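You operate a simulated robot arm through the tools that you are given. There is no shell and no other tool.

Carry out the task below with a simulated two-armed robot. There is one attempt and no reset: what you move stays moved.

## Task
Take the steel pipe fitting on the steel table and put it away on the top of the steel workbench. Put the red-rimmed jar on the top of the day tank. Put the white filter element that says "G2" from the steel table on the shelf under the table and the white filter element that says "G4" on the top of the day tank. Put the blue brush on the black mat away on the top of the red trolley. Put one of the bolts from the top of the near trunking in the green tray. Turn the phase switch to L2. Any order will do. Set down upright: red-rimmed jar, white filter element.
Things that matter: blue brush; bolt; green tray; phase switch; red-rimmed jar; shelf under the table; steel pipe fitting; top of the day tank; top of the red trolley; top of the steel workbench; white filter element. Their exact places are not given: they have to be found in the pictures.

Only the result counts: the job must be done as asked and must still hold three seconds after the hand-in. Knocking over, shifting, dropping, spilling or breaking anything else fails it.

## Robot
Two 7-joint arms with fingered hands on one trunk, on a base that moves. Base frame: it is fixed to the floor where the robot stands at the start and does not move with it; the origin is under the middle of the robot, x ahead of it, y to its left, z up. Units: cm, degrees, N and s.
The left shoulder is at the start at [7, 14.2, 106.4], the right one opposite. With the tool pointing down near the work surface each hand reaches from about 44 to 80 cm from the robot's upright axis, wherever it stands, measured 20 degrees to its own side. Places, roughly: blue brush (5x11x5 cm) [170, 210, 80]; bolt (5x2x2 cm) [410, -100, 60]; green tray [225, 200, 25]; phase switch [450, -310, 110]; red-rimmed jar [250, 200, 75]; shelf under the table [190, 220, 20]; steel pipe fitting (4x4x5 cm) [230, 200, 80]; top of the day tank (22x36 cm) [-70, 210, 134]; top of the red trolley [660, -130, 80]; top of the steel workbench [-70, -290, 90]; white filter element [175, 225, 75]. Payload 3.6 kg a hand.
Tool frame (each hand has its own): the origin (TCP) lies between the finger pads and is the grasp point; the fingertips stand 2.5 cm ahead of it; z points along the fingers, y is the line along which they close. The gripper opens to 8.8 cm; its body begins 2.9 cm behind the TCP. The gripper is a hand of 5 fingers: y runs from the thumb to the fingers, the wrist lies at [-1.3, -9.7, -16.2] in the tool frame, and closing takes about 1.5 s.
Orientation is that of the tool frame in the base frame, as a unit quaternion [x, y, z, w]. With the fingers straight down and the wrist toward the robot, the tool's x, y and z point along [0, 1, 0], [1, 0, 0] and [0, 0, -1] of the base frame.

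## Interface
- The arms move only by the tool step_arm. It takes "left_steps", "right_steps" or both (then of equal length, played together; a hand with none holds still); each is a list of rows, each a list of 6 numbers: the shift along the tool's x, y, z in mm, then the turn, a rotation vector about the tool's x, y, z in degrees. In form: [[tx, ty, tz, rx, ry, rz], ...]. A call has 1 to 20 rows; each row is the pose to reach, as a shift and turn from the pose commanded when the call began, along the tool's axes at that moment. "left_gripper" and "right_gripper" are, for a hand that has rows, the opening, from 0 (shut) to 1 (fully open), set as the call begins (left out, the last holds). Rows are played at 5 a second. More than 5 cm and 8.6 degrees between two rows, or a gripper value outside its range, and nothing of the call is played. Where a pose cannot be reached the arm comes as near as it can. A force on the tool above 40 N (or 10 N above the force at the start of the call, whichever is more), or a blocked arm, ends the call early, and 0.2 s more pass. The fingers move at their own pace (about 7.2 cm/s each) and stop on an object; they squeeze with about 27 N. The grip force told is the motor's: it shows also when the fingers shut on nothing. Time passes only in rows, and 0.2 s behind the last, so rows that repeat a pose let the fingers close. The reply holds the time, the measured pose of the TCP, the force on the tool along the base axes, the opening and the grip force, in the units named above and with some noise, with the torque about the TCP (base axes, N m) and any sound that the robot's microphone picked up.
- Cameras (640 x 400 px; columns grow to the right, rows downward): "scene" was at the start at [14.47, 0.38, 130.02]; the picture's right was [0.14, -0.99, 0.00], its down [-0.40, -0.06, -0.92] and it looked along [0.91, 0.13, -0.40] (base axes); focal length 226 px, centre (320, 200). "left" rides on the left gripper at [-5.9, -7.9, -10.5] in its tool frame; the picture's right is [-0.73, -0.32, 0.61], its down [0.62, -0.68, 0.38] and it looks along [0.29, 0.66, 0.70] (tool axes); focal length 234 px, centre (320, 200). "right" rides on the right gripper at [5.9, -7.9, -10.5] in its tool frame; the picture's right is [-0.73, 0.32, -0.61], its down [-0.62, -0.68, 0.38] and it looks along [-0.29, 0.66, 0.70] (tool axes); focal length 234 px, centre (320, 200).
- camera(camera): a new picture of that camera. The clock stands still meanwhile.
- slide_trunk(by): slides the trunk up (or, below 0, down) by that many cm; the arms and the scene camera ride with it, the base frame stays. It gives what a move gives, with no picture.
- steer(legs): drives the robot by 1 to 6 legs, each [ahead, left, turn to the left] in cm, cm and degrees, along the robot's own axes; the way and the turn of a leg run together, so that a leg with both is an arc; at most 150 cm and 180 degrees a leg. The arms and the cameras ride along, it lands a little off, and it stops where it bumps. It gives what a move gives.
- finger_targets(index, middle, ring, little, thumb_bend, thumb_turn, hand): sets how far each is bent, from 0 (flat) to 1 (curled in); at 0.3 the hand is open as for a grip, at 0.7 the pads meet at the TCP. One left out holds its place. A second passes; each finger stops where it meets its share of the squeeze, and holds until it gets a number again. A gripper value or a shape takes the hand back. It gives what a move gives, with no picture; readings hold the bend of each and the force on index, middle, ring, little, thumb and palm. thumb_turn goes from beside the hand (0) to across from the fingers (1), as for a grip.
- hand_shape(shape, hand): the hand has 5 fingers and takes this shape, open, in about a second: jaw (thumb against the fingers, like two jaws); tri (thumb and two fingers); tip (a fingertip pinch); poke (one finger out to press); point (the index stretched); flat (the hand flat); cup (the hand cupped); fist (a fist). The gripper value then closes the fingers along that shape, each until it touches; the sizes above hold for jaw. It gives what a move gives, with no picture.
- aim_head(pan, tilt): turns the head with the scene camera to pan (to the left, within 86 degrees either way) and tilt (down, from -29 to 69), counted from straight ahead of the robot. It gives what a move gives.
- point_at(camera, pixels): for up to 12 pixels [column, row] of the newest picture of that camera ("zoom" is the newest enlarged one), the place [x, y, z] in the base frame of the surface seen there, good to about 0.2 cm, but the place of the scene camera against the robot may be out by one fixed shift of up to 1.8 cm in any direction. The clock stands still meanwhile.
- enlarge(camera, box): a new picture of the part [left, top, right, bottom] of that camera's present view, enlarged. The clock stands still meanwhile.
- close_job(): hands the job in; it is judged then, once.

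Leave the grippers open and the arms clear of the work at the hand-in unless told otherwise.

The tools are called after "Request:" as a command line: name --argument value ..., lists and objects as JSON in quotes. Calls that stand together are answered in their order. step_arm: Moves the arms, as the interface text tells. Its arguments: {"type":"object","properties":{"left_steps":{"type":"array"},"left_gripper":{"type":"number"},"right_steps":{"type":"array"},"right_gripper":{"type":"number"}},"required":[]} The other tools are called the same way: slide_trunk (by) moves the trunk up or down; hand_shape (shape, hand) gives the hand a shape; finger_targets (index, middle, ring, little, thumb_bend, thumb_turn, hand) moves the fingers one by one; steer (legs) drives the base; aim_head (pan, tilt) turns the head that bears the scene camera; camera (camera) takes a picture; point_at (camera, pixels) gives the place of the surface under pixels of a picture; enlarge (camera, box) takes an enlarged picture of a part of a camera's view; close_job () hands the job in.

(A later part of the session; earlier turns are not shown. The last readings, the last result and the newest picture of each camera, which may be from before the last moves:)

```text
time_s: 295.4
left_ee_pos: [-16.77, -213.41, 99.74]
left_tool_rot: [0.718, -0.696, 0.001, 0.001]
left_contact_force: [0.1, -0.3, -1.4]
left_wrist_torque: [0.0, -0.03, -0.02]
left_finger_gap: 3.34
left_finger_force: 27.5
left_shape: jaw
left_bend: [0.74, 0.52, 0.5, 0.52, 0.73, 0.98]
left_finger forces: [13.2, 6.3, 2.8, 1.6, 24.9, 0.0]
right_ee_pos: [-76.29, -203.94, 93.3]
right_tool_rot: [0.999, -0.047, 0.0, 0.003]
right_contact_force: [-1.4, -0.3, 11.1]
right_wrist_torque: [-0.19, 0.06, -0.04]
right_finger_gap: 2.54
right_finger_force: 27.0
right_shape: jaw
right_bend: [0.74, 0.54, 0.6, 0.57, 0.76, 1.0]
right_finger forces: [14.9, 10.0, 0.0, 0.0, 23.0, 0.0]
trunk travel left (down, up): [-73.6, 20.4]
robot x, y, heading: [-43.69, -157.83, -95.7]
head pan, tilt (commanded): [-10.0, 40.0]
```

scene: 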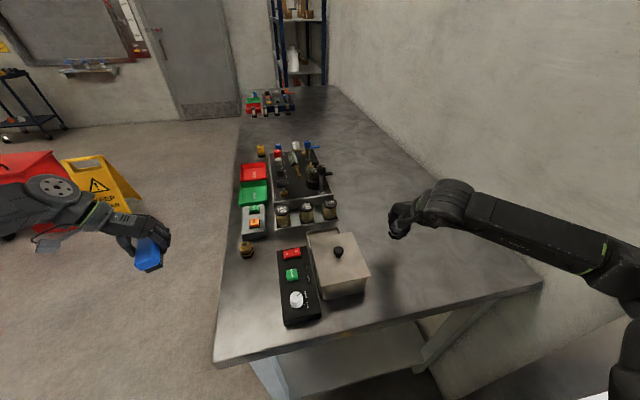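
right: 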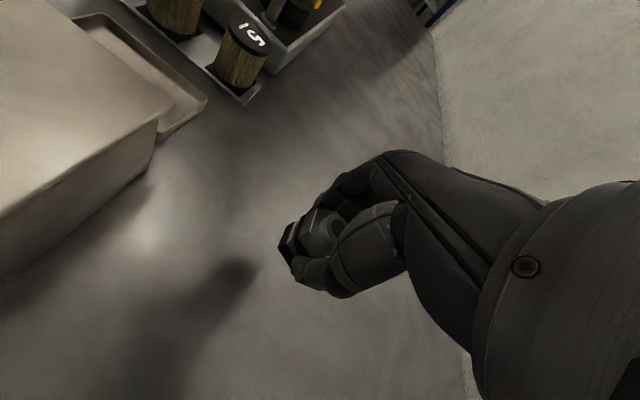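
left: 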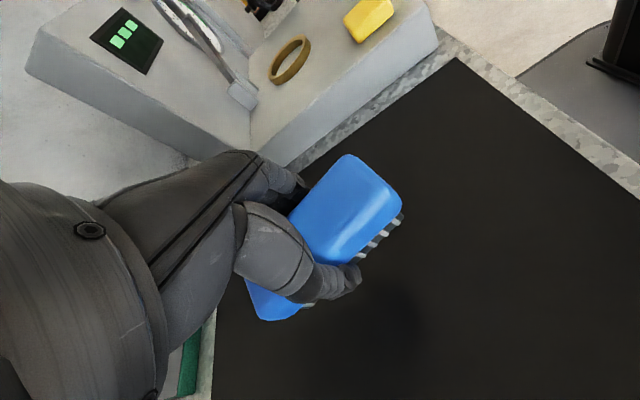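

The fitting is on the bench (11 N). I open the right hand to half first, then raise.

Request:
step_arm --right_steps '[[0, 0, -1, 0, 0, 0], [0, 0, -1, 0, 0, 0], [0, 0, -1, 0, 0, 0], [0, 0, -1, 0, 0, 0], [0, 0, -1, 0, 0, 0], [0, 0, -1, 0, 0, 0], [0, 0, -1, 0, 0, 0]]' --right_gripper 1

Request:
camera --camera "right"

Request:
step_arm --right_steps '[[0, 0, -15, 0, 0, 0], [0, 0, -40, 0, 0, 0], [0, 0, -80, 0, 0, 0], [0, 0, -120, 0, 0, 0], [0, 0, -120, 0, 0, 0]]'

Request:
camera --camera "right"

```text
time_s: 297.0
left_ee_pos: [-16.76, -213.46, 99.8]
left_tool_rot: [0.718, -0.696, 0.0, 0.0]
left_contact_force: [0.6, -0.3, -1.2]
left_wrist_torque: [0.02, -0.02, 0.01]
left_finger_gap: 3.36
left_finger_force: 26.7
left_shape: jaw
left_bend: [0.74, 0.52, 0.5, 0.52, 0.73, 0.98]
left_finger forces: [13.3, 6.3, 2.8, 1.6, 25.0, 0.1]
right_ee_pos: [-76.32, -203.98, 93.21]
right_tool_rot: [0.999, -0.047, 0.0, 0.001]
right_contact_force: [-0.6, -0.3, 0.2]
right_wrist_torque: [0.01, 0.0, 0.02]
right_finger_gap: 8.76
right_finger_force: 0.1
right_shape: jaw
right_bend: [0.3, 0.3, 0.3, 0.3, 0.3, 0.98]
right_finger forces: [0.0, 0.0, 0.0, 0.1, 0.1, 0.1]
trunk travel left (down, up): [-73.6, 20.4]
robot x, y, heading: [-43.43, -158.02, -95.2]
head pan, tilt (commanded): [-10.0, 40.0]
```

```text
taken
```

right: 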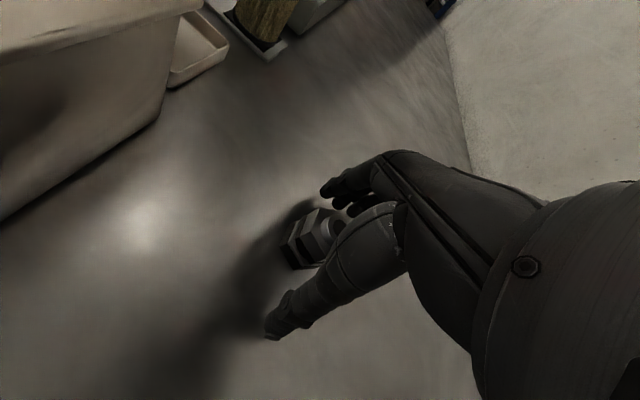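

```text
time_s: 298.2
left_ee_pos: [-16.79, -213.39, 99.73]
left_tool_rot: [0.718, -0.696, 0.0, 0.0]
left_contact_force: [0.1, 0.2, -1.0]
left_wrist_torque: [0.01, 0.03, 0.01]
left_finger_gap: 3.36
left_finger_force: 26.9
left_shape: jaw
left_bend: [0.74, 0.52, 0.5, 0.52, 0.73, 0.98]
left_finger forces: [13.3, 6.2, 2.9, 1.6, 25.1, 0.0]
right_ee_pos: [-76.38, -203.99, 105.25]
right_tool_rot: [0.999, -0.047, 0.001, 0.001]
right_contact_force: [-0.5, 0.3, 0.0]
right_wrist_torque: [0.03, 0.0, 0.0]
right_finger_gap: 8.77
right_finger_force: 0.3
right_shape: jaw
right_bend: [0.3, 0.3, 0.3, 0.3, 0.3, 0.98]
right_finger forces: [0.0, 0.0, 0.1, 0.0, 0.0, 0.1]
trunk travel left (down, up): [-73.6, 20.4]
robot x, y, heading: [-43.35, -157.78, -95.2]
head pan, tilt (commanded): [-10.0, 40.0]
```

```text
taken
```

right: 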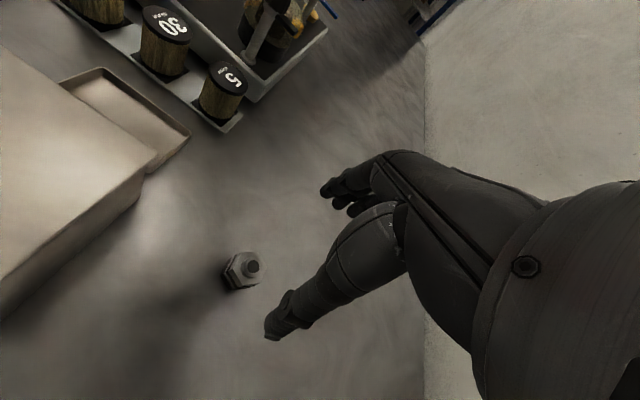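

The fitting stands on the bench. I back off, turn to face +x and drive toward the machines, then look for the phase switch, trunking and red trolley.

Request:
steer --legs '[[-50, 0, 0], [0, 0, 95], [150, 0, 0], [80, 0, 0]]'

Request:
aim_head --pan -20 --tilt 15

Request:
camera --camera "scene"

```text
time_s: 316.1
left_ee_pos: [241.81, -70.34, 99.87]
left_tool_rot: [0.998, 0.068, 0.001, 0.0]
left_contact_force: [-0.9, 0.3, -1.2]
left_wrist_torque: [0.0, -0.01, -0.02]
left_finger_gap: 3.31
left_finger_force: 26.7
left_shape: jaw
left_bend: [0.74, 0.52, 0.51, 0.52, 0.73, 0.98]
left_finger forces: [13.6, 6.0, 2.9, 1.6, 24.0, 0.1]
right_ee_pos: [238.78, -130.7, 105.21]
right_tool_rot: [0.704, 0.71, 0.001, 0.0]
right_contact_force: [-0.2, 0.3, -0.2]
right_wrist_torque: [-0.03, 0.01, -0.03]
right_finger_gap: 8.78
right_finger_force: 0.2
right_shape: jaw
right_bend: [0.3, 0.3, 0.3, 0.3, 0.3, 0.98]
right_finger forces: [0.0, 0.0, 0.0, 0.0, 0.0, 0.1]
trunk travel left (down, up): [-73.6, 20.4]
robot x, y, heading: [189.2, -102.82, 0.4]
head pan, tilt (commanded): [-10.0, 40.0]
```

```text
time_s: 317.0
left_ee_pos: [241.93, -70.53, 99.65]
left_tool_rot: [0.998, 0.068, 0.002, 0.0]
left_contact_force: [-0.7, 0.0, -0.7]
left_wrist_torque: [0.02, 0.0, 0.0]
left_finger_gap: 3.3
left_finger_force: 27.0
left_shape: jaw
left_bend: [0.74, 0.52, 0.51, 0.52, 0.73, 0.98]
left_finger forces: [13.6, 6.2, 2.9, 1.7, 24.0, 0.1]
right_ee_pos: [238.8, -130.79, 105.17]
right_tool_rot: [0.704, 0.71, 0.001, 0.001]
right_contact_force: [-0.3, 0.8, 0.2]
right_wrist_torque: [0.02, 0.0, -0.02]
right_finger_gap: 8.78
right_finger_force: 0.0
right_shape: jaw
right_bend: [0.3, 0.3, 0.3, 0.3, 0.3, 0.98]
right_finger forces: [0.1, 0.0, 0.0, 0.0, 0.1, 0.1]
trunk travel left (down, up): [-73.6, 20.4]
robot x, y, heading: [189.04, -102.5, 0.4]
head pan, tilt (commanded): [-20.0, 15.0]
```

```text
taken
```

scene: 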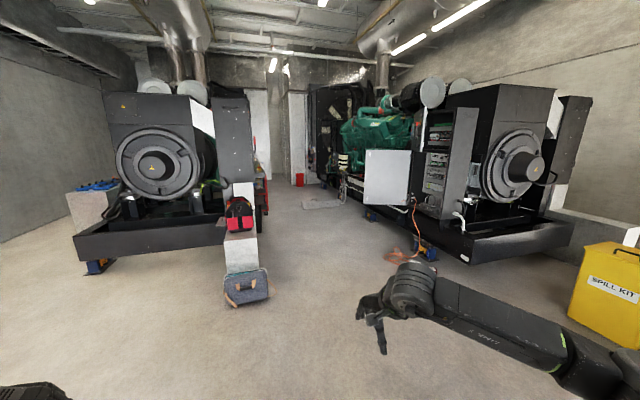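

I see the right generator's open control cabinet (440,160) and a white trunking/pedestal near (240,240). I enlarge both areas and measure.

Request:
enlarge --camera "scene" --box '[350, 80, 490, 250]'

Request:
enlarge --camera "scene" --box '[190, 160, 310, 320]'

Request:
point_at --camera "scene" --pixels '[[440, 150], [435, 190], [465, 225], [390, 180], [420, 210], [240, 245], [240, 215], [245, 285], [235, 190], [510, 160], [520, 240], [265, 200]]'

```text
2.35 times, centred on (420, 165) of scene
```

zoom: 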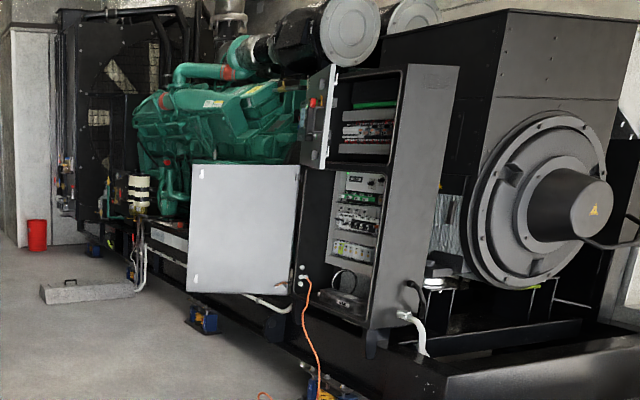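

```text
2.50 times, centred on (250, 240) of scene
```

zoom: 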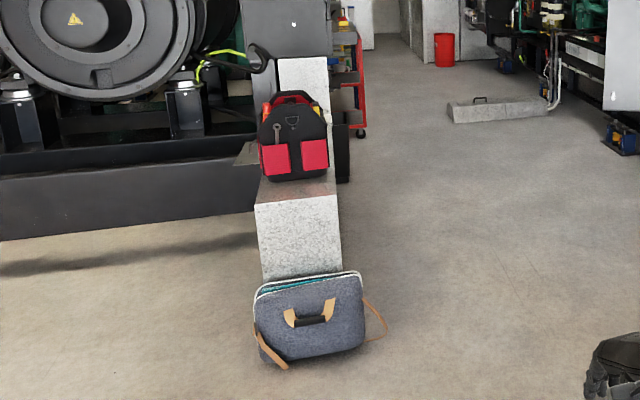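

```text
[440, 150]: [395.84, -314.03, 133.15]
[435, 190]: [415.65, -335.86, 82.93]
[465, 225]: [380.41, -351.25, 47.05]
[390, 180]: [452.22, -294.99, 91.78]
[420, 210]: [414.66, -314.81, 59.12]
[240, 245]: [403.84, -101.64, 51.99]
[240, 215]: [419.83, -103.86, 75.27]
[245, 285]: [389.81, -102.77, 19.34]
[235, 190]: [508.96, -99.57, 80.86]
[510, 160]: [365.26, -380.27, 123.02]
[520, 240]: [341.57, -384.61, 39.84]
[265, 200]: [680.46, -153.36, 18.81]
```

The near trunking is the grey block at (404,−102) under the red bag; the red trolley is visible far behind it. The phase switch must be in the open cabinet. An orange cable lies on the floor near (395,257); I measure it so as not to drive over it.

Request:
point_at --camera "scene" --pixels '[[395, 257], [385, 255], [405, 262], [415, 238], [425, 245], [435, 255], [412, 205], [345, 190], [330, 205], [365, 185]]'

Request:
enlarge --camera "scene" --box '[370, 190, 470, 275]'

```text
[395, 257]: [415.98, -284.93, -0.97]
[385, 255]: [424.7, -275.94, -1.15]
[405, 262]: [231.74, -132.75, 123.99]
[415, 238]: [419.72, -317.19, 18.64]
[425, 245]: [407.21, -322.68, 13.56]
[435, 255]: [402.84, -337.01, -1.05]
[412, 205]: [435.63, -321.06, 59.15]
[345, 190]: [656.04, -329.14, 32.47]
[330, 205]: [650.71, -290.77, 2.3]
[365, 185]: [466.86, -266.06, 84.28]
```

```text
4.71 times, centred on (420, 232) of scene
```

zoom: 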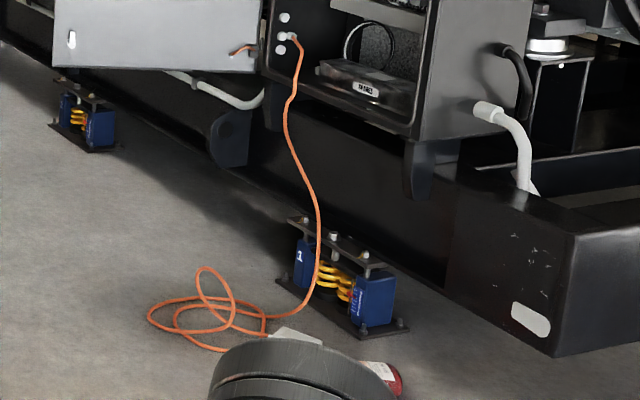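

The cable coil lies around x 400–430, y −270…−290, so I'll stay at y ≥ −215 or so with the base. I drive to about (400,−180) and look at the cabinet.

Request:
steer --legs '[[0, -75, 0], [105, 0, 0], [105, 0, 0], [0, 0, -75]]'

Request:
aim_head --pan 0 --tilt 20

Request:
camera --camera "scene"

```text
time_s: 334.3
left_ee_pos: [441.92, -219.55, 99.65]
left_tool_rot: [0.821, -0.571, 0.0, 0.001]
left_contact_force: [-1.3, 0.8, -1.4]
left_wrist_torque: [-0.01, -0.01, 0.01]
left_finger_gap: 3.33
left_finger_force: 27.2
left_shape: jaw
left_bend: [0.74, 0.52, 0.51, 0.52, 0.73, 0.98]
left_finger forces: [13.8, 6.2, 3.0, 1.7, 23.9, 0.1]
right_ee_pos: [382.39, -229.49, 105.21]
right_tool_rot: [0.993, 0.114, -0.001, 0.001]
right_contact_force: [-0.1, -0.5, 0.1]
right_wrist_torque: [-0.01, -0.04, -0.02]
right_finger_gap: 8.77
right_finger_force: 0.1
right_shape: jaw
right_bend: [0.3, 0.3, 0.3, 0.3, 0.3, 0.98]
right_finger forces: [0.1, 0.0, 0.0, 0.0, 0.1, 0.1]
trunk travel left (down, up): [-73.6, 20.4]
robot x, y, heading: [398.98, -175.31, -77.1]
head pan, tilt (commanded): [-20.0, 15.0]
```

```text
time_s: 335.1
left_ee_pos: [441.91, -219.38, 99.59]
left_tool_rot: [0.821, -0.57, 0.0, 0.0]
left_contact_force: [-0.1, -0.1, -1.2]
left_wrist_torque: [-0.01, 0.01, 0.0]
left_finger_gap: 3.31
left_finger_force: 27.4
left_shape: jaw
left_bend: [0.74, 0.52, 0.51, 0.52, 0.73, 0.98]
left_finger forces: [13.9, 6.3, 3.0, 1.6, 23.8, 0.0]
right_ee_pos: [382.34, -229.53, 105.2]
right_tool_rot: [0.993, 0.114, -0.001, 0.001]
right_contact_force: [-0.2, 0.4, -0.2]
right_wrist_torque: [0.01, -0.01, -0.03]
right_finger_gap: 8.76
right_finger_force: 0.1
right_shape: jaw
right_bend: [0.3, 0.3, 0.3, 0.3, 0.3, 0.98]
right_finger forces: [0.1, 0.0, 0.0, 0.1, 0.0, 0.1]
trunk travel left (down, up): [-73.6, 20.4]
robot x, y, heading: [398.61, -175.04, -77.0]
head pan, tilt (commanded): [0.0, 20.0]
```

```text
taken
```

scene: 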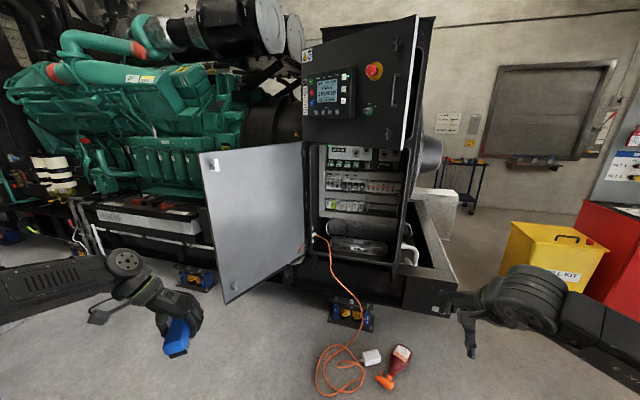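

Now I see the cabinet: an upper door with controller, E-stop (374,70) and a small knob at (370,110), and the inside with switches at (350,155). I enlarge.

Request:
enlarge --camera "scene" --box '[295, 20, 435, 140]'

Request:
enlarge --camera "scene" --box '[310, 130, 420, 220]'

```text
3.33 times, centred on (365, 80) of scene
```

zoom: 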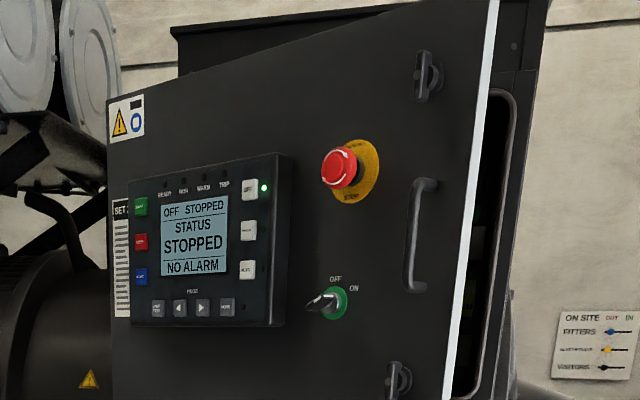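

```text
4.44 times, centred on (365, 175) of scene
```

zoom: 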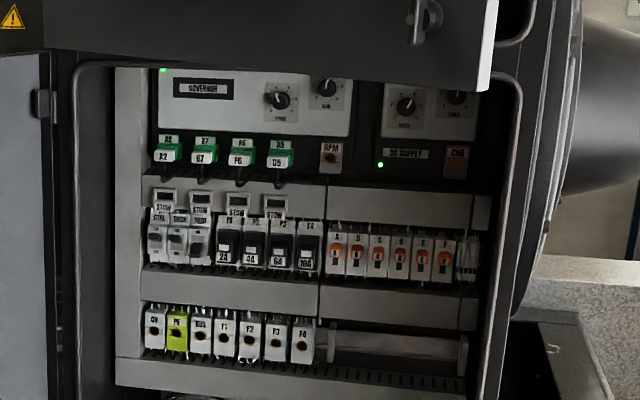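

I see no phase switch yet. I measure the main parts to locate what lies near (450,−310,110).

Request:
point_at --camera "scene" --pixels '[[330, 95], [374, 70], [370, 110], [405, 90], [310, 60], [340, 155], [380, 155], [355, 185], [250, 200], [215, 165], [300, 150], [290, 60]]'

Request:
enlarge --camera "scene" --box '[200, 0, 320, 110]'

```text
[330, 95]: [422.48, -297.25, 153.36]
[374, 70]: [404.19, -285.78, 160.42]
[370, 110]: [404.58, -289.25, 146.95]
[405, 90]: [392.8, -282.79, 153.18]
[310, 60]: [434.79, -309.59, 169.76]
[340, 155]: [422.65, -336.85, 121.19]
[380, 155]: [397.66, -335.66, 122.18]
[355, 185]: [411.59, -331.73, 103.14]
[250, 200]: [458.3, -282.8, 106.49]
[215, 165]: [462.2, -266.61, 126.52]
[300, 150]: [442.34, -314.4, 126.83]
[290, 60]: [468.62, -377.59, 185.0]
```

```text
3.64 times, centred on (260, 55) of scene
```

zoom: 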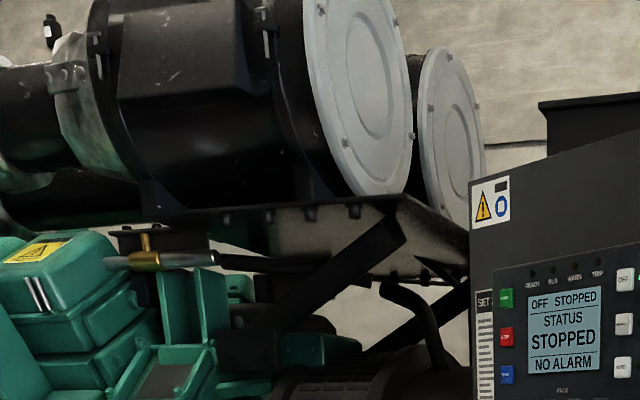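

The lower white door stands open from its hinge (442,−314) to its free edge (464,−265); the switch at (450,−310,110) must be on its outer face, which looks toward +x. I drive around to that side.

Request:
steer --legs '[[0, 130, 0], [38, 0, 0], [0, 0, -83]]'

Request:
camera --camera "scene"

```text
time_s: 341.5
left_ee_pos: [567.95, -193.3, 99.52]
left_tool_rot: [0.815, -0.579, 0.001, 0.0]
left_contact_force: [1.2, 0.2, -0.2]
left_wrist_torque: [0.01, 0.03, -0.01]
left_finger_gap: 3.32
left_finger_force: 26.8
left_shape: jaw
left_bend: [0.74, 0.52, 0.51, 0.52, 0.73, 0.98]
left_finger forces: [13.8, 6.2, 3.2, 1.6, 23.8, 0.1]
right_ee_pos: [508.12, -202.23, 105.13]
right_tool_rot: [0.995, 0.105, 0.001, 0.0]
right_contact_force: [-0.4, 0.5, 0.1]
right_wrist_torque: [-0.02, -0.02, -0.02]
right_finger_gap: 8.78
right_finger_force: 0.1
right_shape: jaw
right_bend: [0.3, 0.3, 0.3, 0.3, 0.3, 0.98]
right_finger forces: [0.0, 0.0, 0.0, 0.1, 0.0, 0.0]
trunk travel left (down, up): [-73.6, 20.4]
robot x, y, heading: [525.6, -148.28, -78.1]
head pan, tilt (commanded): [0.0, 20.0]
stopped in leg 1: the robot was blocked; the commanded pose is now the measured one
```

```text
taken
```

scene: 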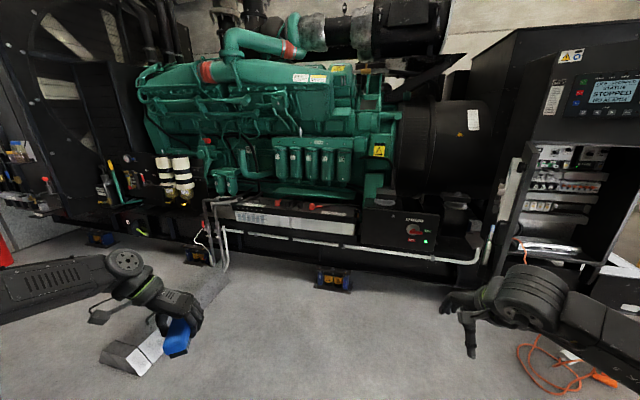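

The base was blocked 2 cm before the leg's end. I look around to see what it touched.

Request:
aim_head --pan 80 --tilt 45

Request:
camera --camera "scene"

Request:
aim_head --pan -80 --tilt 45

Request:
camera --camera "scene"

```text
time_s: 343.1
left_ee_pos: [567.72, -193.24, 99.8]
left_tool_rot: [0.815, -0.58, 0.0, 0.0]
left_contact_force: [0.0, 0.4, -1.0]
left_wrist_torque: [0.03, 0.01, -0.01]
left_finger_gap: 3.32
left_finger_force: 26.3
left_shape: jaw
left_bend: [0.74, 0.52, 0.51, 0.52, 0.73, 0.98]
left_finger forces: [14.0, 6.3, 3.2, 1.5, 23.8, 0.1]
right_ee_pos: [508.1, -202.16, 105.26]
right_tool_rot: [0.995, 0.104, 0.001, 0.001]
right_contact_force: [0.2, 0.4, 0.3]
right_wrist_torque: [0.01, 0.05, -0.01]
right_finger_gap: 8.75
right_finger_force: 0.1
right_shape: jaw
right_bend: [0.3, 0.3, 0.3, 0.3, 0.3, 0.98]
right_finger forces: [0.1, 0.0, 0.1, 0.1, 0.0, 0.0]
trunk travel left (down, up): [-73.6, 20.4]
robot x, y, heading: [525.62, -148.1, -78.2]
head pan, tilt (commanded): [80.0, 45.0]
```

```text
taken
```

scene: 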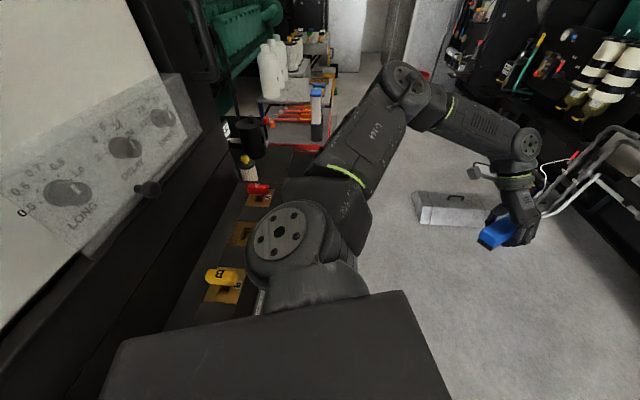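

```text
time_s: 345.5
left_ee_pos: [567.81, -193.24, 99.76]
left_tool_rot: [0.815, -0.579, 0.001, 0.0]
left_contact_force: [0.2, 1.0, -1.5]
left_wrist_torque: [0.01, 0.05, -0.02]
left_finger_gap: 3.32
left_finger_force: 26.8
left_shape: jaw
left_bend: [0.74, 0.52, 0.51, 0.52, 0.73, 0.98]
left_finger forces: [13.9, 6.3, 3.1, 1.6, 23.9, 0.0]
right_ee_pos: [508.1, -202.14, 105.17]
right_tool_rot: [0.995, 0.104, 0.0, 0.001]
right_contact_force: [-1.2, -0.3, -0.6]
right_wrist_torque: [-0.01, 0.0, -0.01]
right_finger_gap: 8.77
right_finger_force: 0.1
right_shape: jaw
right_bend: [0.3, 0.3, 0.3, 0.3, 0.3, 0.98]
right_finger forces: [0.1, 0.0, 0.0, 0.1, 0.1, 0.1]
trunk travel left (down, up): [-73.6, 20.4]
robot x, y, heading: [525.95, -147.42, -78.0]
head pan, tilt (commanded): [-80.0, 45.0]
```

```text
taken
```

scene: 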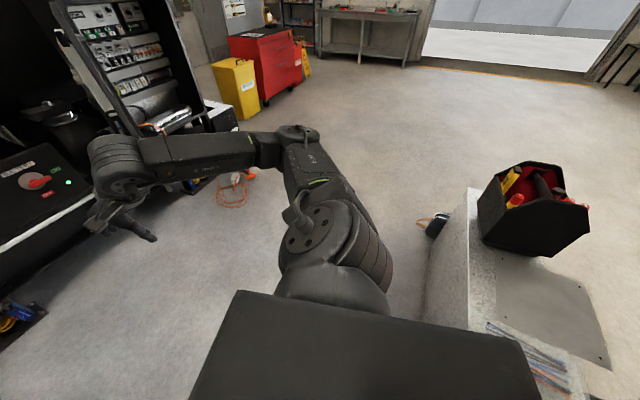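

I'm very close to the first generator's panels behind me. I move ahead 30 cm, away from it, and then look at the black box with a red rotary knob seen at (35,180).

Request:
steer --legs '[[30, 0, 0]]'

Request:
aim_head --pan -35 --tilt 25

Request:
camera --camera "scene"

```text
time_s: 347.6
left_ee_pos: [573.62, -223.43, 99.73]
left_tool_rot: [0.813, -0.583, 0.002, 0.001]
left_contact_force: [0.8, 0.3, -1.8]
left_wrist_torque: [-0.02, 0.02, 0.0]
left_finger_gap: 3.31
left_finger_force: 27.0
left_shape: jaw
left_bend: [0.74, 0.52, 0.51, 0.52, 0.73, 0.98]
left_finger forces: [14.0, 6.3, 3.1, 1.7, 23.9, 0.0]
right_ee_pos: [513.77, -231.88, 105.15]
right_tool_rot: [0.995, 0.1, 0.0, 0.003]
right_contact_force: [-0.8, 0.8, 0.4]
right_wrist_torque: [0.0, -0.03, 0.02]
right_finger_gap: 8.78
right_finger_force: 0.0
right_shape: jaw
right_bend: [0.3, 0.3, 0.3, 0.3, 0.3, 0.98]
right_finger forces: [0.0, 0.1, 0.0, 0.1, 0.0, 0.0]
trunk travel left (down, up): [-73.6, 20.4]
robot x, y, heading: [531.59, -177.58, -78.4]
head pan, tilt (commanded): [-80.0, 45.0]
```

```text
time_s: 348.7
left_ee_pos: [573.65, -223.57, 99.6]
left_tool_rot: [0.813, -0.583, 0.001, 0.001]
left_contact_force: [-0.3, 1.0, -0.7]
left_wrist_torque: [0.01, 0.01, 0.01]
left_finger_gap: 3.33
left_finger_force: 26.7
left_shape: jaw
left_bend: [0.74, 0.52, 0.51, 0.52, 0.73, 0.98]
left_finger forces: [14.0, 6.3, 3.1, 1.5, 23.8, 0.0]
right_ee_pos: [513.76, -231.95, 105.21]
right_tool_rot: [0.995, 0.101, 0.0, 0.002]
right_contact_force: [-0.9, 0.4, 0.3]
right_wrist_torque: [0.01, 0.01, -0.02]
right_finger_gap: 8.79
right_finger_force: 0.1
right_shape: jaw
right_bend: [0.3, 0.3, 0.3, 0.3, 0.3, 0.98]
right_finger forces: [0.1, 0.1, 0.0, 0.1, 0.0, 0.1]
trunk travel left (down, up): [-73.6, 20.4]
robot x, y, heading: [532.04, -178.11, -78.8]
head pan, tilt (commanded): [-35.0, 25.0]
```

```text
taken
```

scene: 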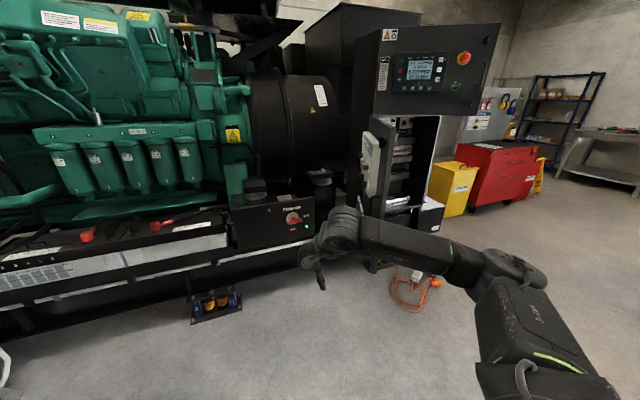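

On the door's outer side there is a whitish box at (371,165). I enlarge it and the black box with the red knob at (292,217).

Request:
enlarge --camera "scene" --box '[345, 110, 435, 220]'

Request:
enlarge --camera "scene" --box '[220, 180, 330, 260]'

Request:
point_at --camera "scene" --pixels '[[371, 165], [365, 150], [372, 180], [380, 170], [292, 217], [250, 220], [390, 150], [378, 200]]'

```text
3.64 times, centred on (390, 165) of scene
```

zoom: 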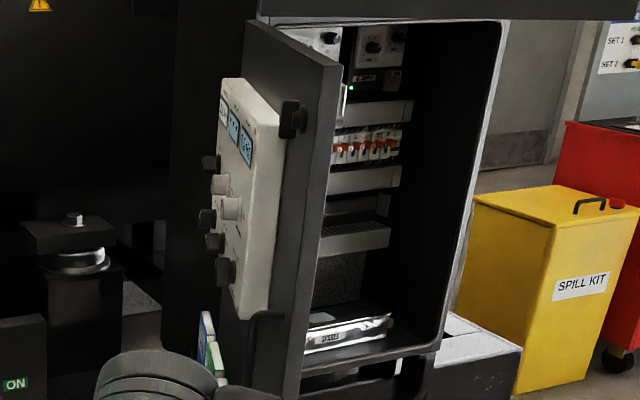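

```text
5.00 times, centred on (275, 220) of scene
```

zoom: 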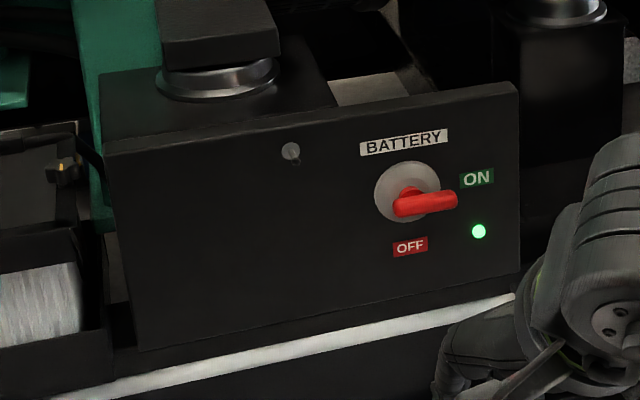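

```text
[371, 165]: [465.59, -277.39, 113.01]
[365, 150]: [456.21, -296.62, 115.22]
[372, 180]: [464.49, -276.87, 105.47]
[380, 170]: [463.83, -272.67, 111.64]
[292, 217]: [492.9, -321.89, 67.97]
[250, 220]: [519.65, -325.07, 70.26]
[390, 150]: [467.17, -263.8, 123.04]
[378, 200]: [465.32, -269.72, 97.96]
```

The white unit with displays and knobs on the door's outer face must hold the phase switch. I go ahead 15 cm and turn right 85° to face it.

Request:
steer --legs '[[15, 0, 0], [0, 0, -85]]'

Request:
aim_head --pan 10 --tilt 20

Request:
camera --camera "scene"

```text
time_s: 353.7
left_ee_pos: [494.01, -239.02, 99.82]
left_tool_rot: [-0.215, 0.977, 0.0, -0.001]
left_contact_force: [0.4, 0.0, -1.7]
left_wrist_torque: [0.01, 0.03, 0.0]
left_finger_gap: 3.33
left_finger_force: 26.8
left_shape: jaw
left_bend: [0.74, 0.52, 0.51, 0.52, 0.73, 0.98]
left_finger forces: [14.2, 6.2, 3.1, 1.6, 23.7, 0.0]
right_ee_pos: [479.19, -180.39, 105.15]
right_tool_rot: [0.807, -0.591, -0.001, 0.001]
right_contact_force: [0.1, 1.0, 0.2]
right_wrist_torque: [0.01, 0.0, -0.01]
right_finger_gap: 8.76
right_finger_force: 0.1
right_shape: jaw
right_bend: [0.3, 0.3, 0.3, 0.3, 0.3, 0.98]
right_finger forces: [0.1, 0.0, 0.0, 0.0, 0.0, 0.1]
trunk travel left (down, up): [-73.6, 20.4]
robot x, y, heading: [534.68, -192.54, -162.5]
head pan, tilt (commanded): [-35.0, 25.0]
```

```text
time_s: 354.8
left_ee_pos: [494.02, -238.97, 99.74]
left_tool_rot: [-0.216, 0.976, 0.0, -0.001]
left_contact_force: [0.3, 1.1, -1.0]
left_wrist_torque: [0.03, -0.02, -0.02]
left_finger_gap: 3.35
left_finger_force: 27.1
left_shape: jaw
left_bend: [0.74, 0.52, 0.51, 0.52, 0.73, 0.98]
left_finger forces: [14.2, 6.1, 3.2, 1.7, 23.7, 0.0]
right_ee_pos: [479.09, -180.39, 105.05]
right_tool_rot: [0.807, -0.59, 0.0, 0.0]
right_contact_force: [0.2, -0.2, 0.8]
right_wrist_torque: [-0.01, 0.01, 0.01]
right_finger_gap: 8.77
right_finger_force: 0.0
right_shape: jaw
right_bend: [0.3, 0.3, 0.3, 0.3, 0.3, 0.98]
right_finger forces: [0.0, 0.1, 0.1, 0.0, 0.1, 0.0]
trunk travel left (down, up): [-73.6, 20.4]
robot x, y, heading: [534.88, -192.7, -162.5]
head pan, tilt (commanded): [10.0, 20.0]
```

```text
taken
```

scene: 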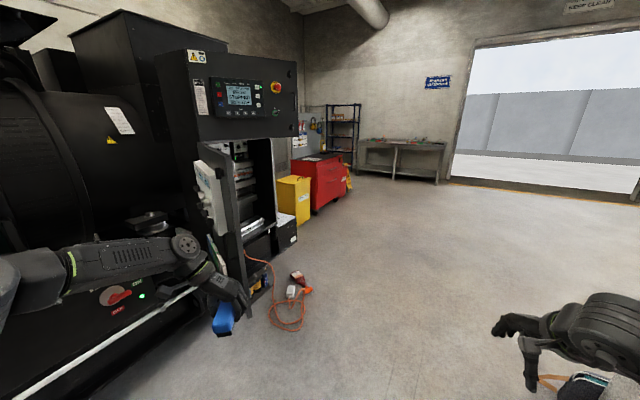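

Reaching this unit is easier with the left hand, which still holds the brush. So I take the brush to the red trolley first: I move to mid-aisle and turn around to face +x.

Request:
steer --legs '[[0, 16, 0], [0, 0, 90], [0, 0, 85]]'

Request:
aim_head --pan 15 --tilt 25

Request:
camera --camera "scene"

```text
time_s: 363.8
left_ee_pos: [582.15, -162.94, 99.63]
left_tool_rot: [0.98, 0.199, 0.001, 0.0]
left_contact_force: [0.1, 0.0, -1.1]
left_wrist_torque: [0.0, -0.01, -0.04]
left_finger_gap: 3.34
left_finger_force: 27.4
left_shape: jaw
left_bend: [0.74, 0.52, 0.52, 0.52, 0.74, 0.98]
left_finger forces: [14.3, 6.2, 3.2, 1.5, 23.6, 0.0]
right_ee_pos: [595.05, -221.92, 105.26]
right_tool_rot: [0.603, 0.798, 0.001, 0.001]
right_contact_force: [0.2, 0.4, 0.5]
right_wrist_torque: [-0.03, 0.01, -0.05]
right_finger_gap: 8.76
right_finger_force: 0.0
right_shape: jaw
right_bend: [0.3, 0.3, 0.3, 0.3, 0.3, 0.98]
right_finger forces: [0.0, 0.0, 0.0, 0.1, 0.0, 0.0]
trunk travel left (down, up): [-73.6, 20.4]
robot x, y, heading: [539.39, -207.93, 15.3]
head pan, tilt (commanded): [10.0, 20.0]
```

```text
time_s: 364.4
left_ee_pos: [582.18, -162.91, 99.67]
left_tool_rot: [0.98, 0.2, 0.001, 0.0]
left_contact_force: [0.9, 0.3, -0.8]
left_wrist_torque: [-0.01, 0.0, -0.02]
left_finger_gap: 3.32
left_finger_force: 27.3
left_shape: jaw
left_bend: [0.74, 0.52, 0.52, 0.52, 0.74, 0.98]
left_finger forces: [14.2, 6.2, 3.3, 1.5, 23.5, 0.0]
right_ee_pos: [594.95, -221.95, 105.18]
right_tool_rot: [0.604, 0.797, 0.0, 0.0]
right_contact_force: [0.1, 0.0, 0.4]
right_wrist_torque: [-0.02, -0.01, 0.01]
right_finger_gap: 8.74
right_finger_force: 0.0
right_shape: jaw
right_bend: [0.3, 0.3, 0.3, 0.3, 0.3, 0.98]
right_finger forces: [0.1, 0.0, 0.0, 0.0, 0.0, 0.0]
trunk travel left (down, up): [-73.6, 20.4]
robot x, y, heading: [539.72, -207.85, 15.5]
head pan, tilt (commanded): [15.0, 25.0]
```

```text
taken
```

scene: 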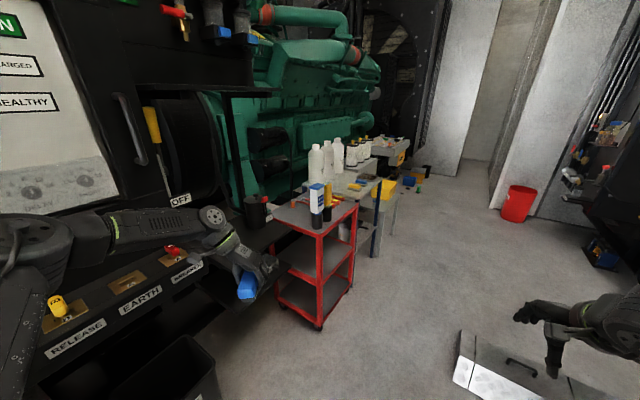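

I see the red trolley at (315,250), its top with a can and a few items. I enlarge and measure its top.

Request:
enlarge --camera "scene" --box '[255, 170, 375, 260]'

Request:
point_at --camera "scene" --pixels '[[276, 218], [318, 234], [355, 205], [300, 215], [330, 222], [340, 210], [316, 205], [325, 200], [320, 325], [285, 290], [375, 230], [310, 150]]'

```text
4.44 times, centred on (315, 215) of scene
```

zoom: 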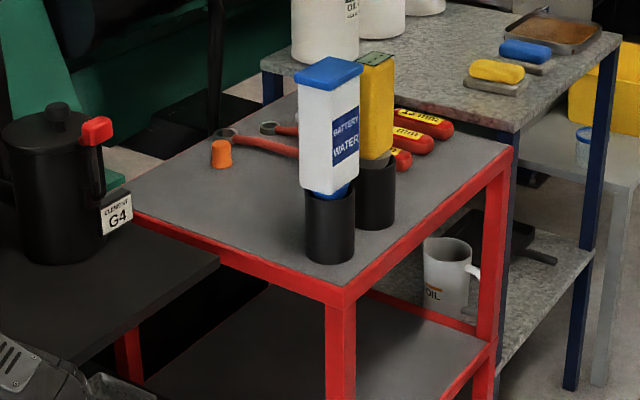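

```text
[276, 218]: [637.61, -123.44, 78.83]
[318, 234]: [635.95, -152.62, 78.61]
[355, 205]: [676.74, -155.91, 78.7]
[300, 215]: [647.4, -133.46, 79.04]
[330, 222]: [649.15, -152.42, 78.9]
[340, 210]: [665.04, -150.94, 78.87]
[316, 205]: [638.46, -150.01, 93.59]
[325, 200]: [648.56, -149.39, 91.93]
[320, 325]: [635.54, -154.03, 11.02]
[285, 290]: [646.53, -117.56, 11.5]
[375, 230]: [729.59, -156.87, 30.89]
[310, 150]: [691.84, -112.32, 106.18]
```

I measure the items on the trolley top more finely with the zoom picture, to find a free 5×11 cm spot.

Request:
enlarge --camera "scene" --box '[255, 170, 375, 260]'

Request:
point_at --camera "zoom" --pixels '[[330, 262], [375, 228], [222, 165], [268, 145], [300, 155], [405, 165], [240, 215], [280, 185], [440, 190], [470, 165], [160, 200], [260, 245]]'

Request:
point_at --camera "zoom" --pixels '[[430, 120], [210, 260], [120, 210], [60, 235], [100, 130], [415, 210], [505, 150], [450, 150]]'

```text
4.44 times, centred on (315, 215) of scene
```

zoom: 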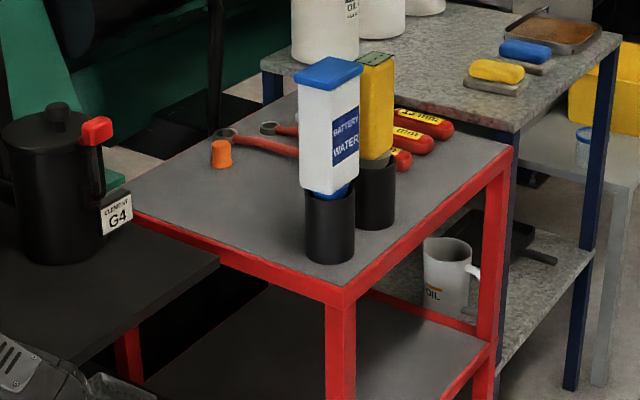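

```text
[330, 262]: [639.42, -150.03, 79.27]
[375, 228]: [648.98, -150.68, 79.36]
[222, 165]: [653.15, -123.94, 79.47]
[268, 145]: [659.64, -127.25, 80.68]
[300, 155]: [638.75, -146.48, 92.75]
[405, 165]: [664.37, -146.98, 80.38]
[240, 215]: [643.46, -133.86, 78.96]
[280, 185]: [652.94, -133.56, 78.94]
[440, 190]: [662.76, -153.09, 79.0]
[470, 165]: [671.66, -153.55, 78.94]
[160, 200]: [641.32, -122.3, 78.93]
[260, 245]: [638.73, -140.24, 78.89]
```

```text
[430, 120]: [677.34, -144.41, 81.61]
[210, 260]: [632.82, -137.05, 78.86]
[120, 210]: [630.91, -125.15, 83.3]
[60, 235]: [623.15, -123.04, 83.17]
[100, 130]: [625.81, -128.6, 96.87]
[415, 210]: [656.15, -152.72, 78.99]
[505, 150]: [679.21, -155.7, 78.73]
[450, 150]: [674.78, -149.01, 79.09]
```

Free spot on the trolley: around (645,−135). Tall bottles at (640,−150),(650,−150) and a black pot at (625,−127) stand nearby. I measure their tops and the floor block at lower right.

Request:
point_at --camera "zoom" --pixels '[[330, 75], [375, 60], [60, 110], [95, 130], [40, 130], [115, 215], [20, 240]]'

Request:
point_at --camera "scene" --pixels '[[510, 370], [465, 360], [590, 385], [475, 335], [516, 205], [400, 180], [375, 245], [390, 215]]'

```text
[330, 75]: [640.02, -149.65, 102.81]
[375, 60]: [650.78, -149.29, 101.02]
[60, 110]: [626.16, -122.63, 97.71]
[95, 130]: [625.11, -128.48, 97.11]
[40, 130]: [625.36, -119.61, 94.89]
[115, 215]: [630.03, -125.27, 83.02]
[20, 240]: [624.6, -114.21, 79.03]
```

```text
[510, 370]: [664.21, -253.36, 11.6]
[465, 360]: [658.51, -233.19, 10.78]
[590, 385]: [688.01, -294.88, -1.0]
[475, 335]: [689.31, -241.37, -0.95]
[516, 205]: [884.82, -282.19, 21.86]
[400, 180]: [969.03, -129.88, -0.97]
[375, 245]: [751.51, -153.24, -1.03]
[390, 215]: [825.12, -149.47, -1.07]
```

Bottle tops ≈104, pot top ≈99, floor block at y<−232. I'll come in high and descend vertically with heading 52°. I raise the trunk fully and turn the left wrist to yaw ≈30°.

Request:
slide_trunk --by 20

Request:
step_arm --left_steps '[[0, 0, 0, 0, 0, -7.6], [0, 0, 0, 0, 0, -15.2], [0, 0, 0, 0, 0, -22.8], [0, 0, 0, 0, 0, -30.4], [0, 0, 0, 0, 0, -38], [0, 0, 0, 0, 0, -45.6], [0, 0, 0, 0, 0, -53], [0, 0, 0, 0, 0, -53]]'

Request:
steer --legs '[[0, 0, 36.6], [53.8, -75.3, 0]]'

Request:
aim_head --pan 10 --tilt 40

Request:
camera --camera "scene"

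Request:
camera --camera "left"

```text
time_s: 366.6
left_ee_pos: [582.2, -162.71, 119.66]
left_tool_rot: [0.98, 0.2, 0.0, -0.001]
left_contact_force: [0.5, -0.3, -0.9]
left_wrist_torque: [-0.01, -0.03, 0.02]
left_finger_gap: 3.34
left_finger_force: 27.3
left_shape: jaw
left_bend: [0.74, 0.52, 0.52, 0.52, 0.74, 0.98]
left_finger forces: [14.3, 6.1, 3.2, 1.6, 23.6, 0.1]
right_ee_pos: [594.98, -221.95, 125.14]
right_tool_rot: [0.604, 0.797, 0.0, 0.001]
right_contact_force: [0.8, -0.6, -0.3]
right_wrist_torque: [0.0, 0.04, 0.0]
right_finger_gap: 8.76
right_finger_force: 0.0
right_shape: jaw
right_bend: [0.3, 0.3, 0.3, 0.3, 0.3, 0.98]
right_finger forces: [0.0, 0.0, 0.0, 0.0, 0.0, 0.1]
trunk travel left (down, up): [-93.6, 0.4]
robot x, y, heading: [539.81, -207.96, 15.7]
head pan, tilt (commanded): [15.0, 25.0]
```

```text
time_s: 368.4
left_ee_pos: [582.13, -162.92, 119.78]
left_tool_rot: [0.788, 0.616, 0.001, 0.0]
left_contact_force: [-0.2, 0.1, -0.5]
left_wrist_torque: [0.01, -0.03, 0.05]
left_finger_gap: 3.34
left_finger_force: 27.0
left_shape: jaw
left_bend: [0.74, 0.52, 0.52, 0.52, 0.74, 0.98]
left_finger forces: [14.4, 6.1, 3.3, 1.5, 23.4, 0.0]
right_ee_pos: [594.96, -221.94, 125.25]
right_tool_rot: [0.604, 0.797, 0.001, 0.001]
right_contact_force: [-0.3, -0.9, 0.2]
right_wrist_torque: [0.0, -0.01, -0.02]
right_finger_gap: 8.78
right_finger_force: 0.1
right_shape: jaw
right_bend: [0.3, 0.3, 0.3, 0.3, 0.3, 0.98]
right_finger forces: [0.0, 0.0, 0.0, 0.1, 0.0, 0.1]
trunk travel left (down, up): [-93.6, 0.4]
robot x, y, heading: [539.67, -207.93, 15.5]
head pan, tilt (commanded): [15.0, 25.0]
```

```text
time_s: 375.0
left_ee_pos: [640.37, -150.48, 119.59]
left_tool_rot: [0.564, 0.826, 0.001, 0.0]
left_contact_force: [-0.2, -0.3, -1.9]
left_wrist_torque: [0.01, 0.0, -0.02]
left_finger_gap: 3.36
left_finger_force: 26.5
left_shape: jaw
left_bend: [0.74, 0.52, 0.52, 0.52, 0.74, 0.98]
left_finger forces: [14.4, 6.1, 3.2, 1.6, 23.3, 0.0]
right_ee_pos: [684.99, -191.2, 125.31]
right_tool_rot: [0.332, 0.943, 0.001, 0.001]
right_contact_force: [0.4, -0.5, -0.2]
right_wrist_torque: [-0.01, 0.03, 0.02]
right_finger_gap: 8.77
right_finger_force: 0.1
right_shape: jaw
right_bend: [0.3, 0.3, 0.3, 0.3, 0.3, 0.98]
right_finger forces: [0.0, 0.1, 0.1, 0.0, 0.0, 0.0]
trunk travel left (down, up): [-93.6, 0.4]
robot x, y, heading: [631.9, -211.67, 51.0]
head pan, tilt (commanded): [15.0, 25.0]
```

```text
time_s: 375.8
left_ee_pos: [640.4, -150.39, 119.56]
left_tool_rot: [0.564, 0.826, 0.001, 0.0]
left_contact_force: [0.4, -0.1, -1.3]
left_wrist_torque: [0.03, -0.02, 0.01]
left_finger_gap: 3.35
left_finger_force: 27.3
left_shape: jaw
left_bend: [0.74, 0.52, 0.52, 0.52, 0.74, 0.98]
left_finger forces: [14.6, 6.2, 3.2, 1.6, 23.3, 0.0]
right_ee_pos: [685.02, -191.08, 125.21]
right_tool_rot: [0.333, 0.943, 0.001, 0.0]
right_contact_force: [-0.7, -0.9, -0.1]
right_wrist_torque: [-0.01, -0.02, -0.01]
right_finger_gap: 8.77
right_finger_force: 0.2
right_shape: jaw
right_bend: [0.3, 0.3, 0.3, 0.3, 0.3, 0.98]
right_finger forces: [0.0, 0.0, 0.1, 0.1, 0.0, 0.1]
trunk travel left (down, up): [-93.6, 0.4]
robot x, y, heading: [631.91, -211.72, 51.2]
head pan, tilt (commanded): [10.0, 40.0]
```

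```text
taken
```

scene: 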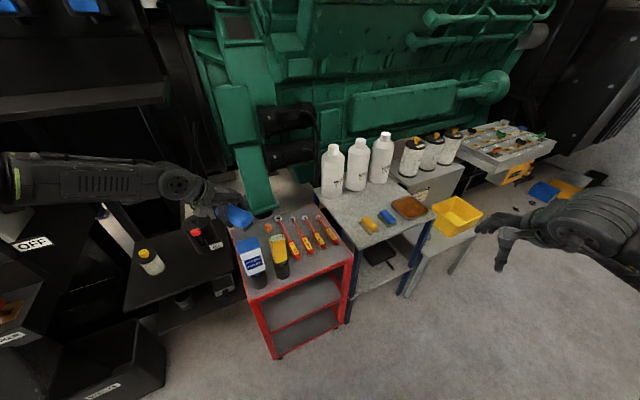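

```text
taken
```

left: 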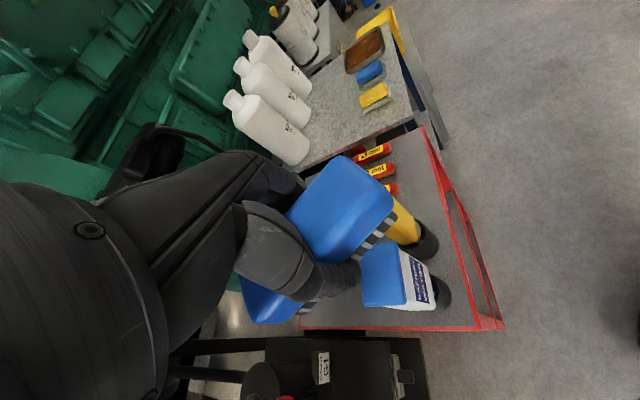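

The hand is now above bottle 1, 16 cm over it. I measure free surface points on the trolley top from here before moving in.

Request:
enlarge --camera "scene" --box '[210, 180, 370, 310]'

Request:
point_at --camera "left" --pixels '[[345, 315], [320, 325], [430, 185], [410, 150], [375, 150], [380, 170], [390, 190], [300, 325], [480, 315], [420, 130]]'

```text
3.08 times, centred on (290, 245) of scene
```

zoom: 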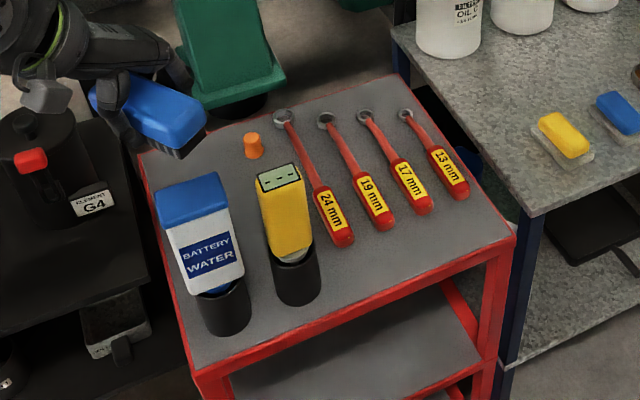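

```text
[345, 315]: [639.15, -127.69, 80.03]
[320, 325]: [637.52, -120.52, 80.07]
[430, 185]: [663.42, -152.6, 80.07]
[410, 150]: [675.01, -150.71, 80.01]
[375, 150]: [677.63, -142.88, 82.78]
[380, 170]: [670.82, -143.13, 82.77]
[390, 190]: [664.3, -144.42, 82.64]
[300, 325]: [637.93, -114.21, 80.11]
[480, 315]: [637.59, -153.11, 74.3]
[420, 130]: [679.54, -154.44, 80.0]
```

Trolley top is z 80.0; wrenches lie at x≥655, an orange cap at (653,−124). Target for the brush: (644,−133). I drive 15.8 ahead and 8.1 left at this height.

Request:
steer --legs '[[15.8, 8.1, 0]]'

Request:
camera --camera "left"

Request:
camera --camera "scene"

```text
time_s: 377.3
left_ee_pos: [643.83, -133.16, 119.81]
left_tool_rot: [0.561, 0.828, 0.003, -0.002]
left_contact_force: [-0.9, 0.0, -1.1]
left_wrist_torque: [-0.01, -0.06, -0.01]
left_finger_gap: 3.36
left_finger_force: 27.3
left_shape: jaw
left_bend: [0.74, 0.52, 0.52, 0.52, 0.74, 0.98]
left_finger forces: [14.6, 6.2, 3.3, 1.5, 23.2, 0.0]
right_ee_pos: [688.58, -173.56, 125.27]
right_tool_rot: [0.33, 0.944, 0.003, -0.001]
right_contact_force: [0.2, -0.7, -0.1]
right_wrist_torque: [0.0, 0.01, 0.02]
right_finger_gap: 8.79
right_finger_force: 0.1
right_shape: jaw
right_bend: [0.3, 0.3, 0.3, 0.3, 0.3, 0.98]
right_finger forces: [0.0, 0.0, 0.1, 0.0, 0.0, 0.0]
trunk travel left (down, up): [-93.6, 0.4]
robot x, y, heading: [635.54, -193.78, 51.3]
head pan, tilt (commanded): [10.0, 40.0]
```

```text
taken
```

left: 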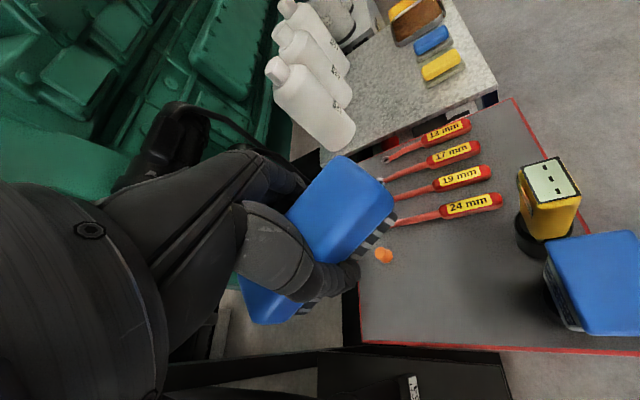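

```text
taken
```

scene: 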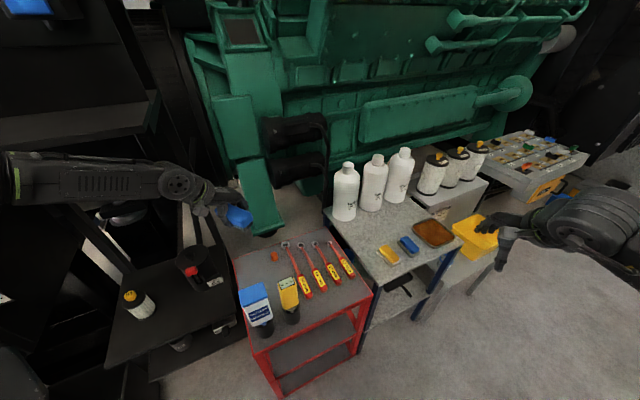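

The landing point straight below projects to about (452,297), in the free area. I verify it and the neighbours.

Request:
point_at --camera "left" --pixels '[[452, 297], [384, 256], [500, 200], [400, 220], [520, 240], [550, 300], [362, 340], [362, 290], [470, 340]]'

```text
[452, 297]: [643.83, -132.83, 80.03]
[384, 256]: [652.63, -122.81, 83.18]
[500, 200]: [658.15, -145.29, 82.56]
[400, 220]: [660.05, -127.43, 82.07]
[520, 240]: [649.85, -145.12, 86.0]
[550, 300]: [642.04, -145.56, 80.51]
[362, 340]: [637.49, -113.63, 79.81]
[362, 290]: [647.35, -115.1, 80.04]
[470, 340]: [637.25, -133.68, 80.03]
```

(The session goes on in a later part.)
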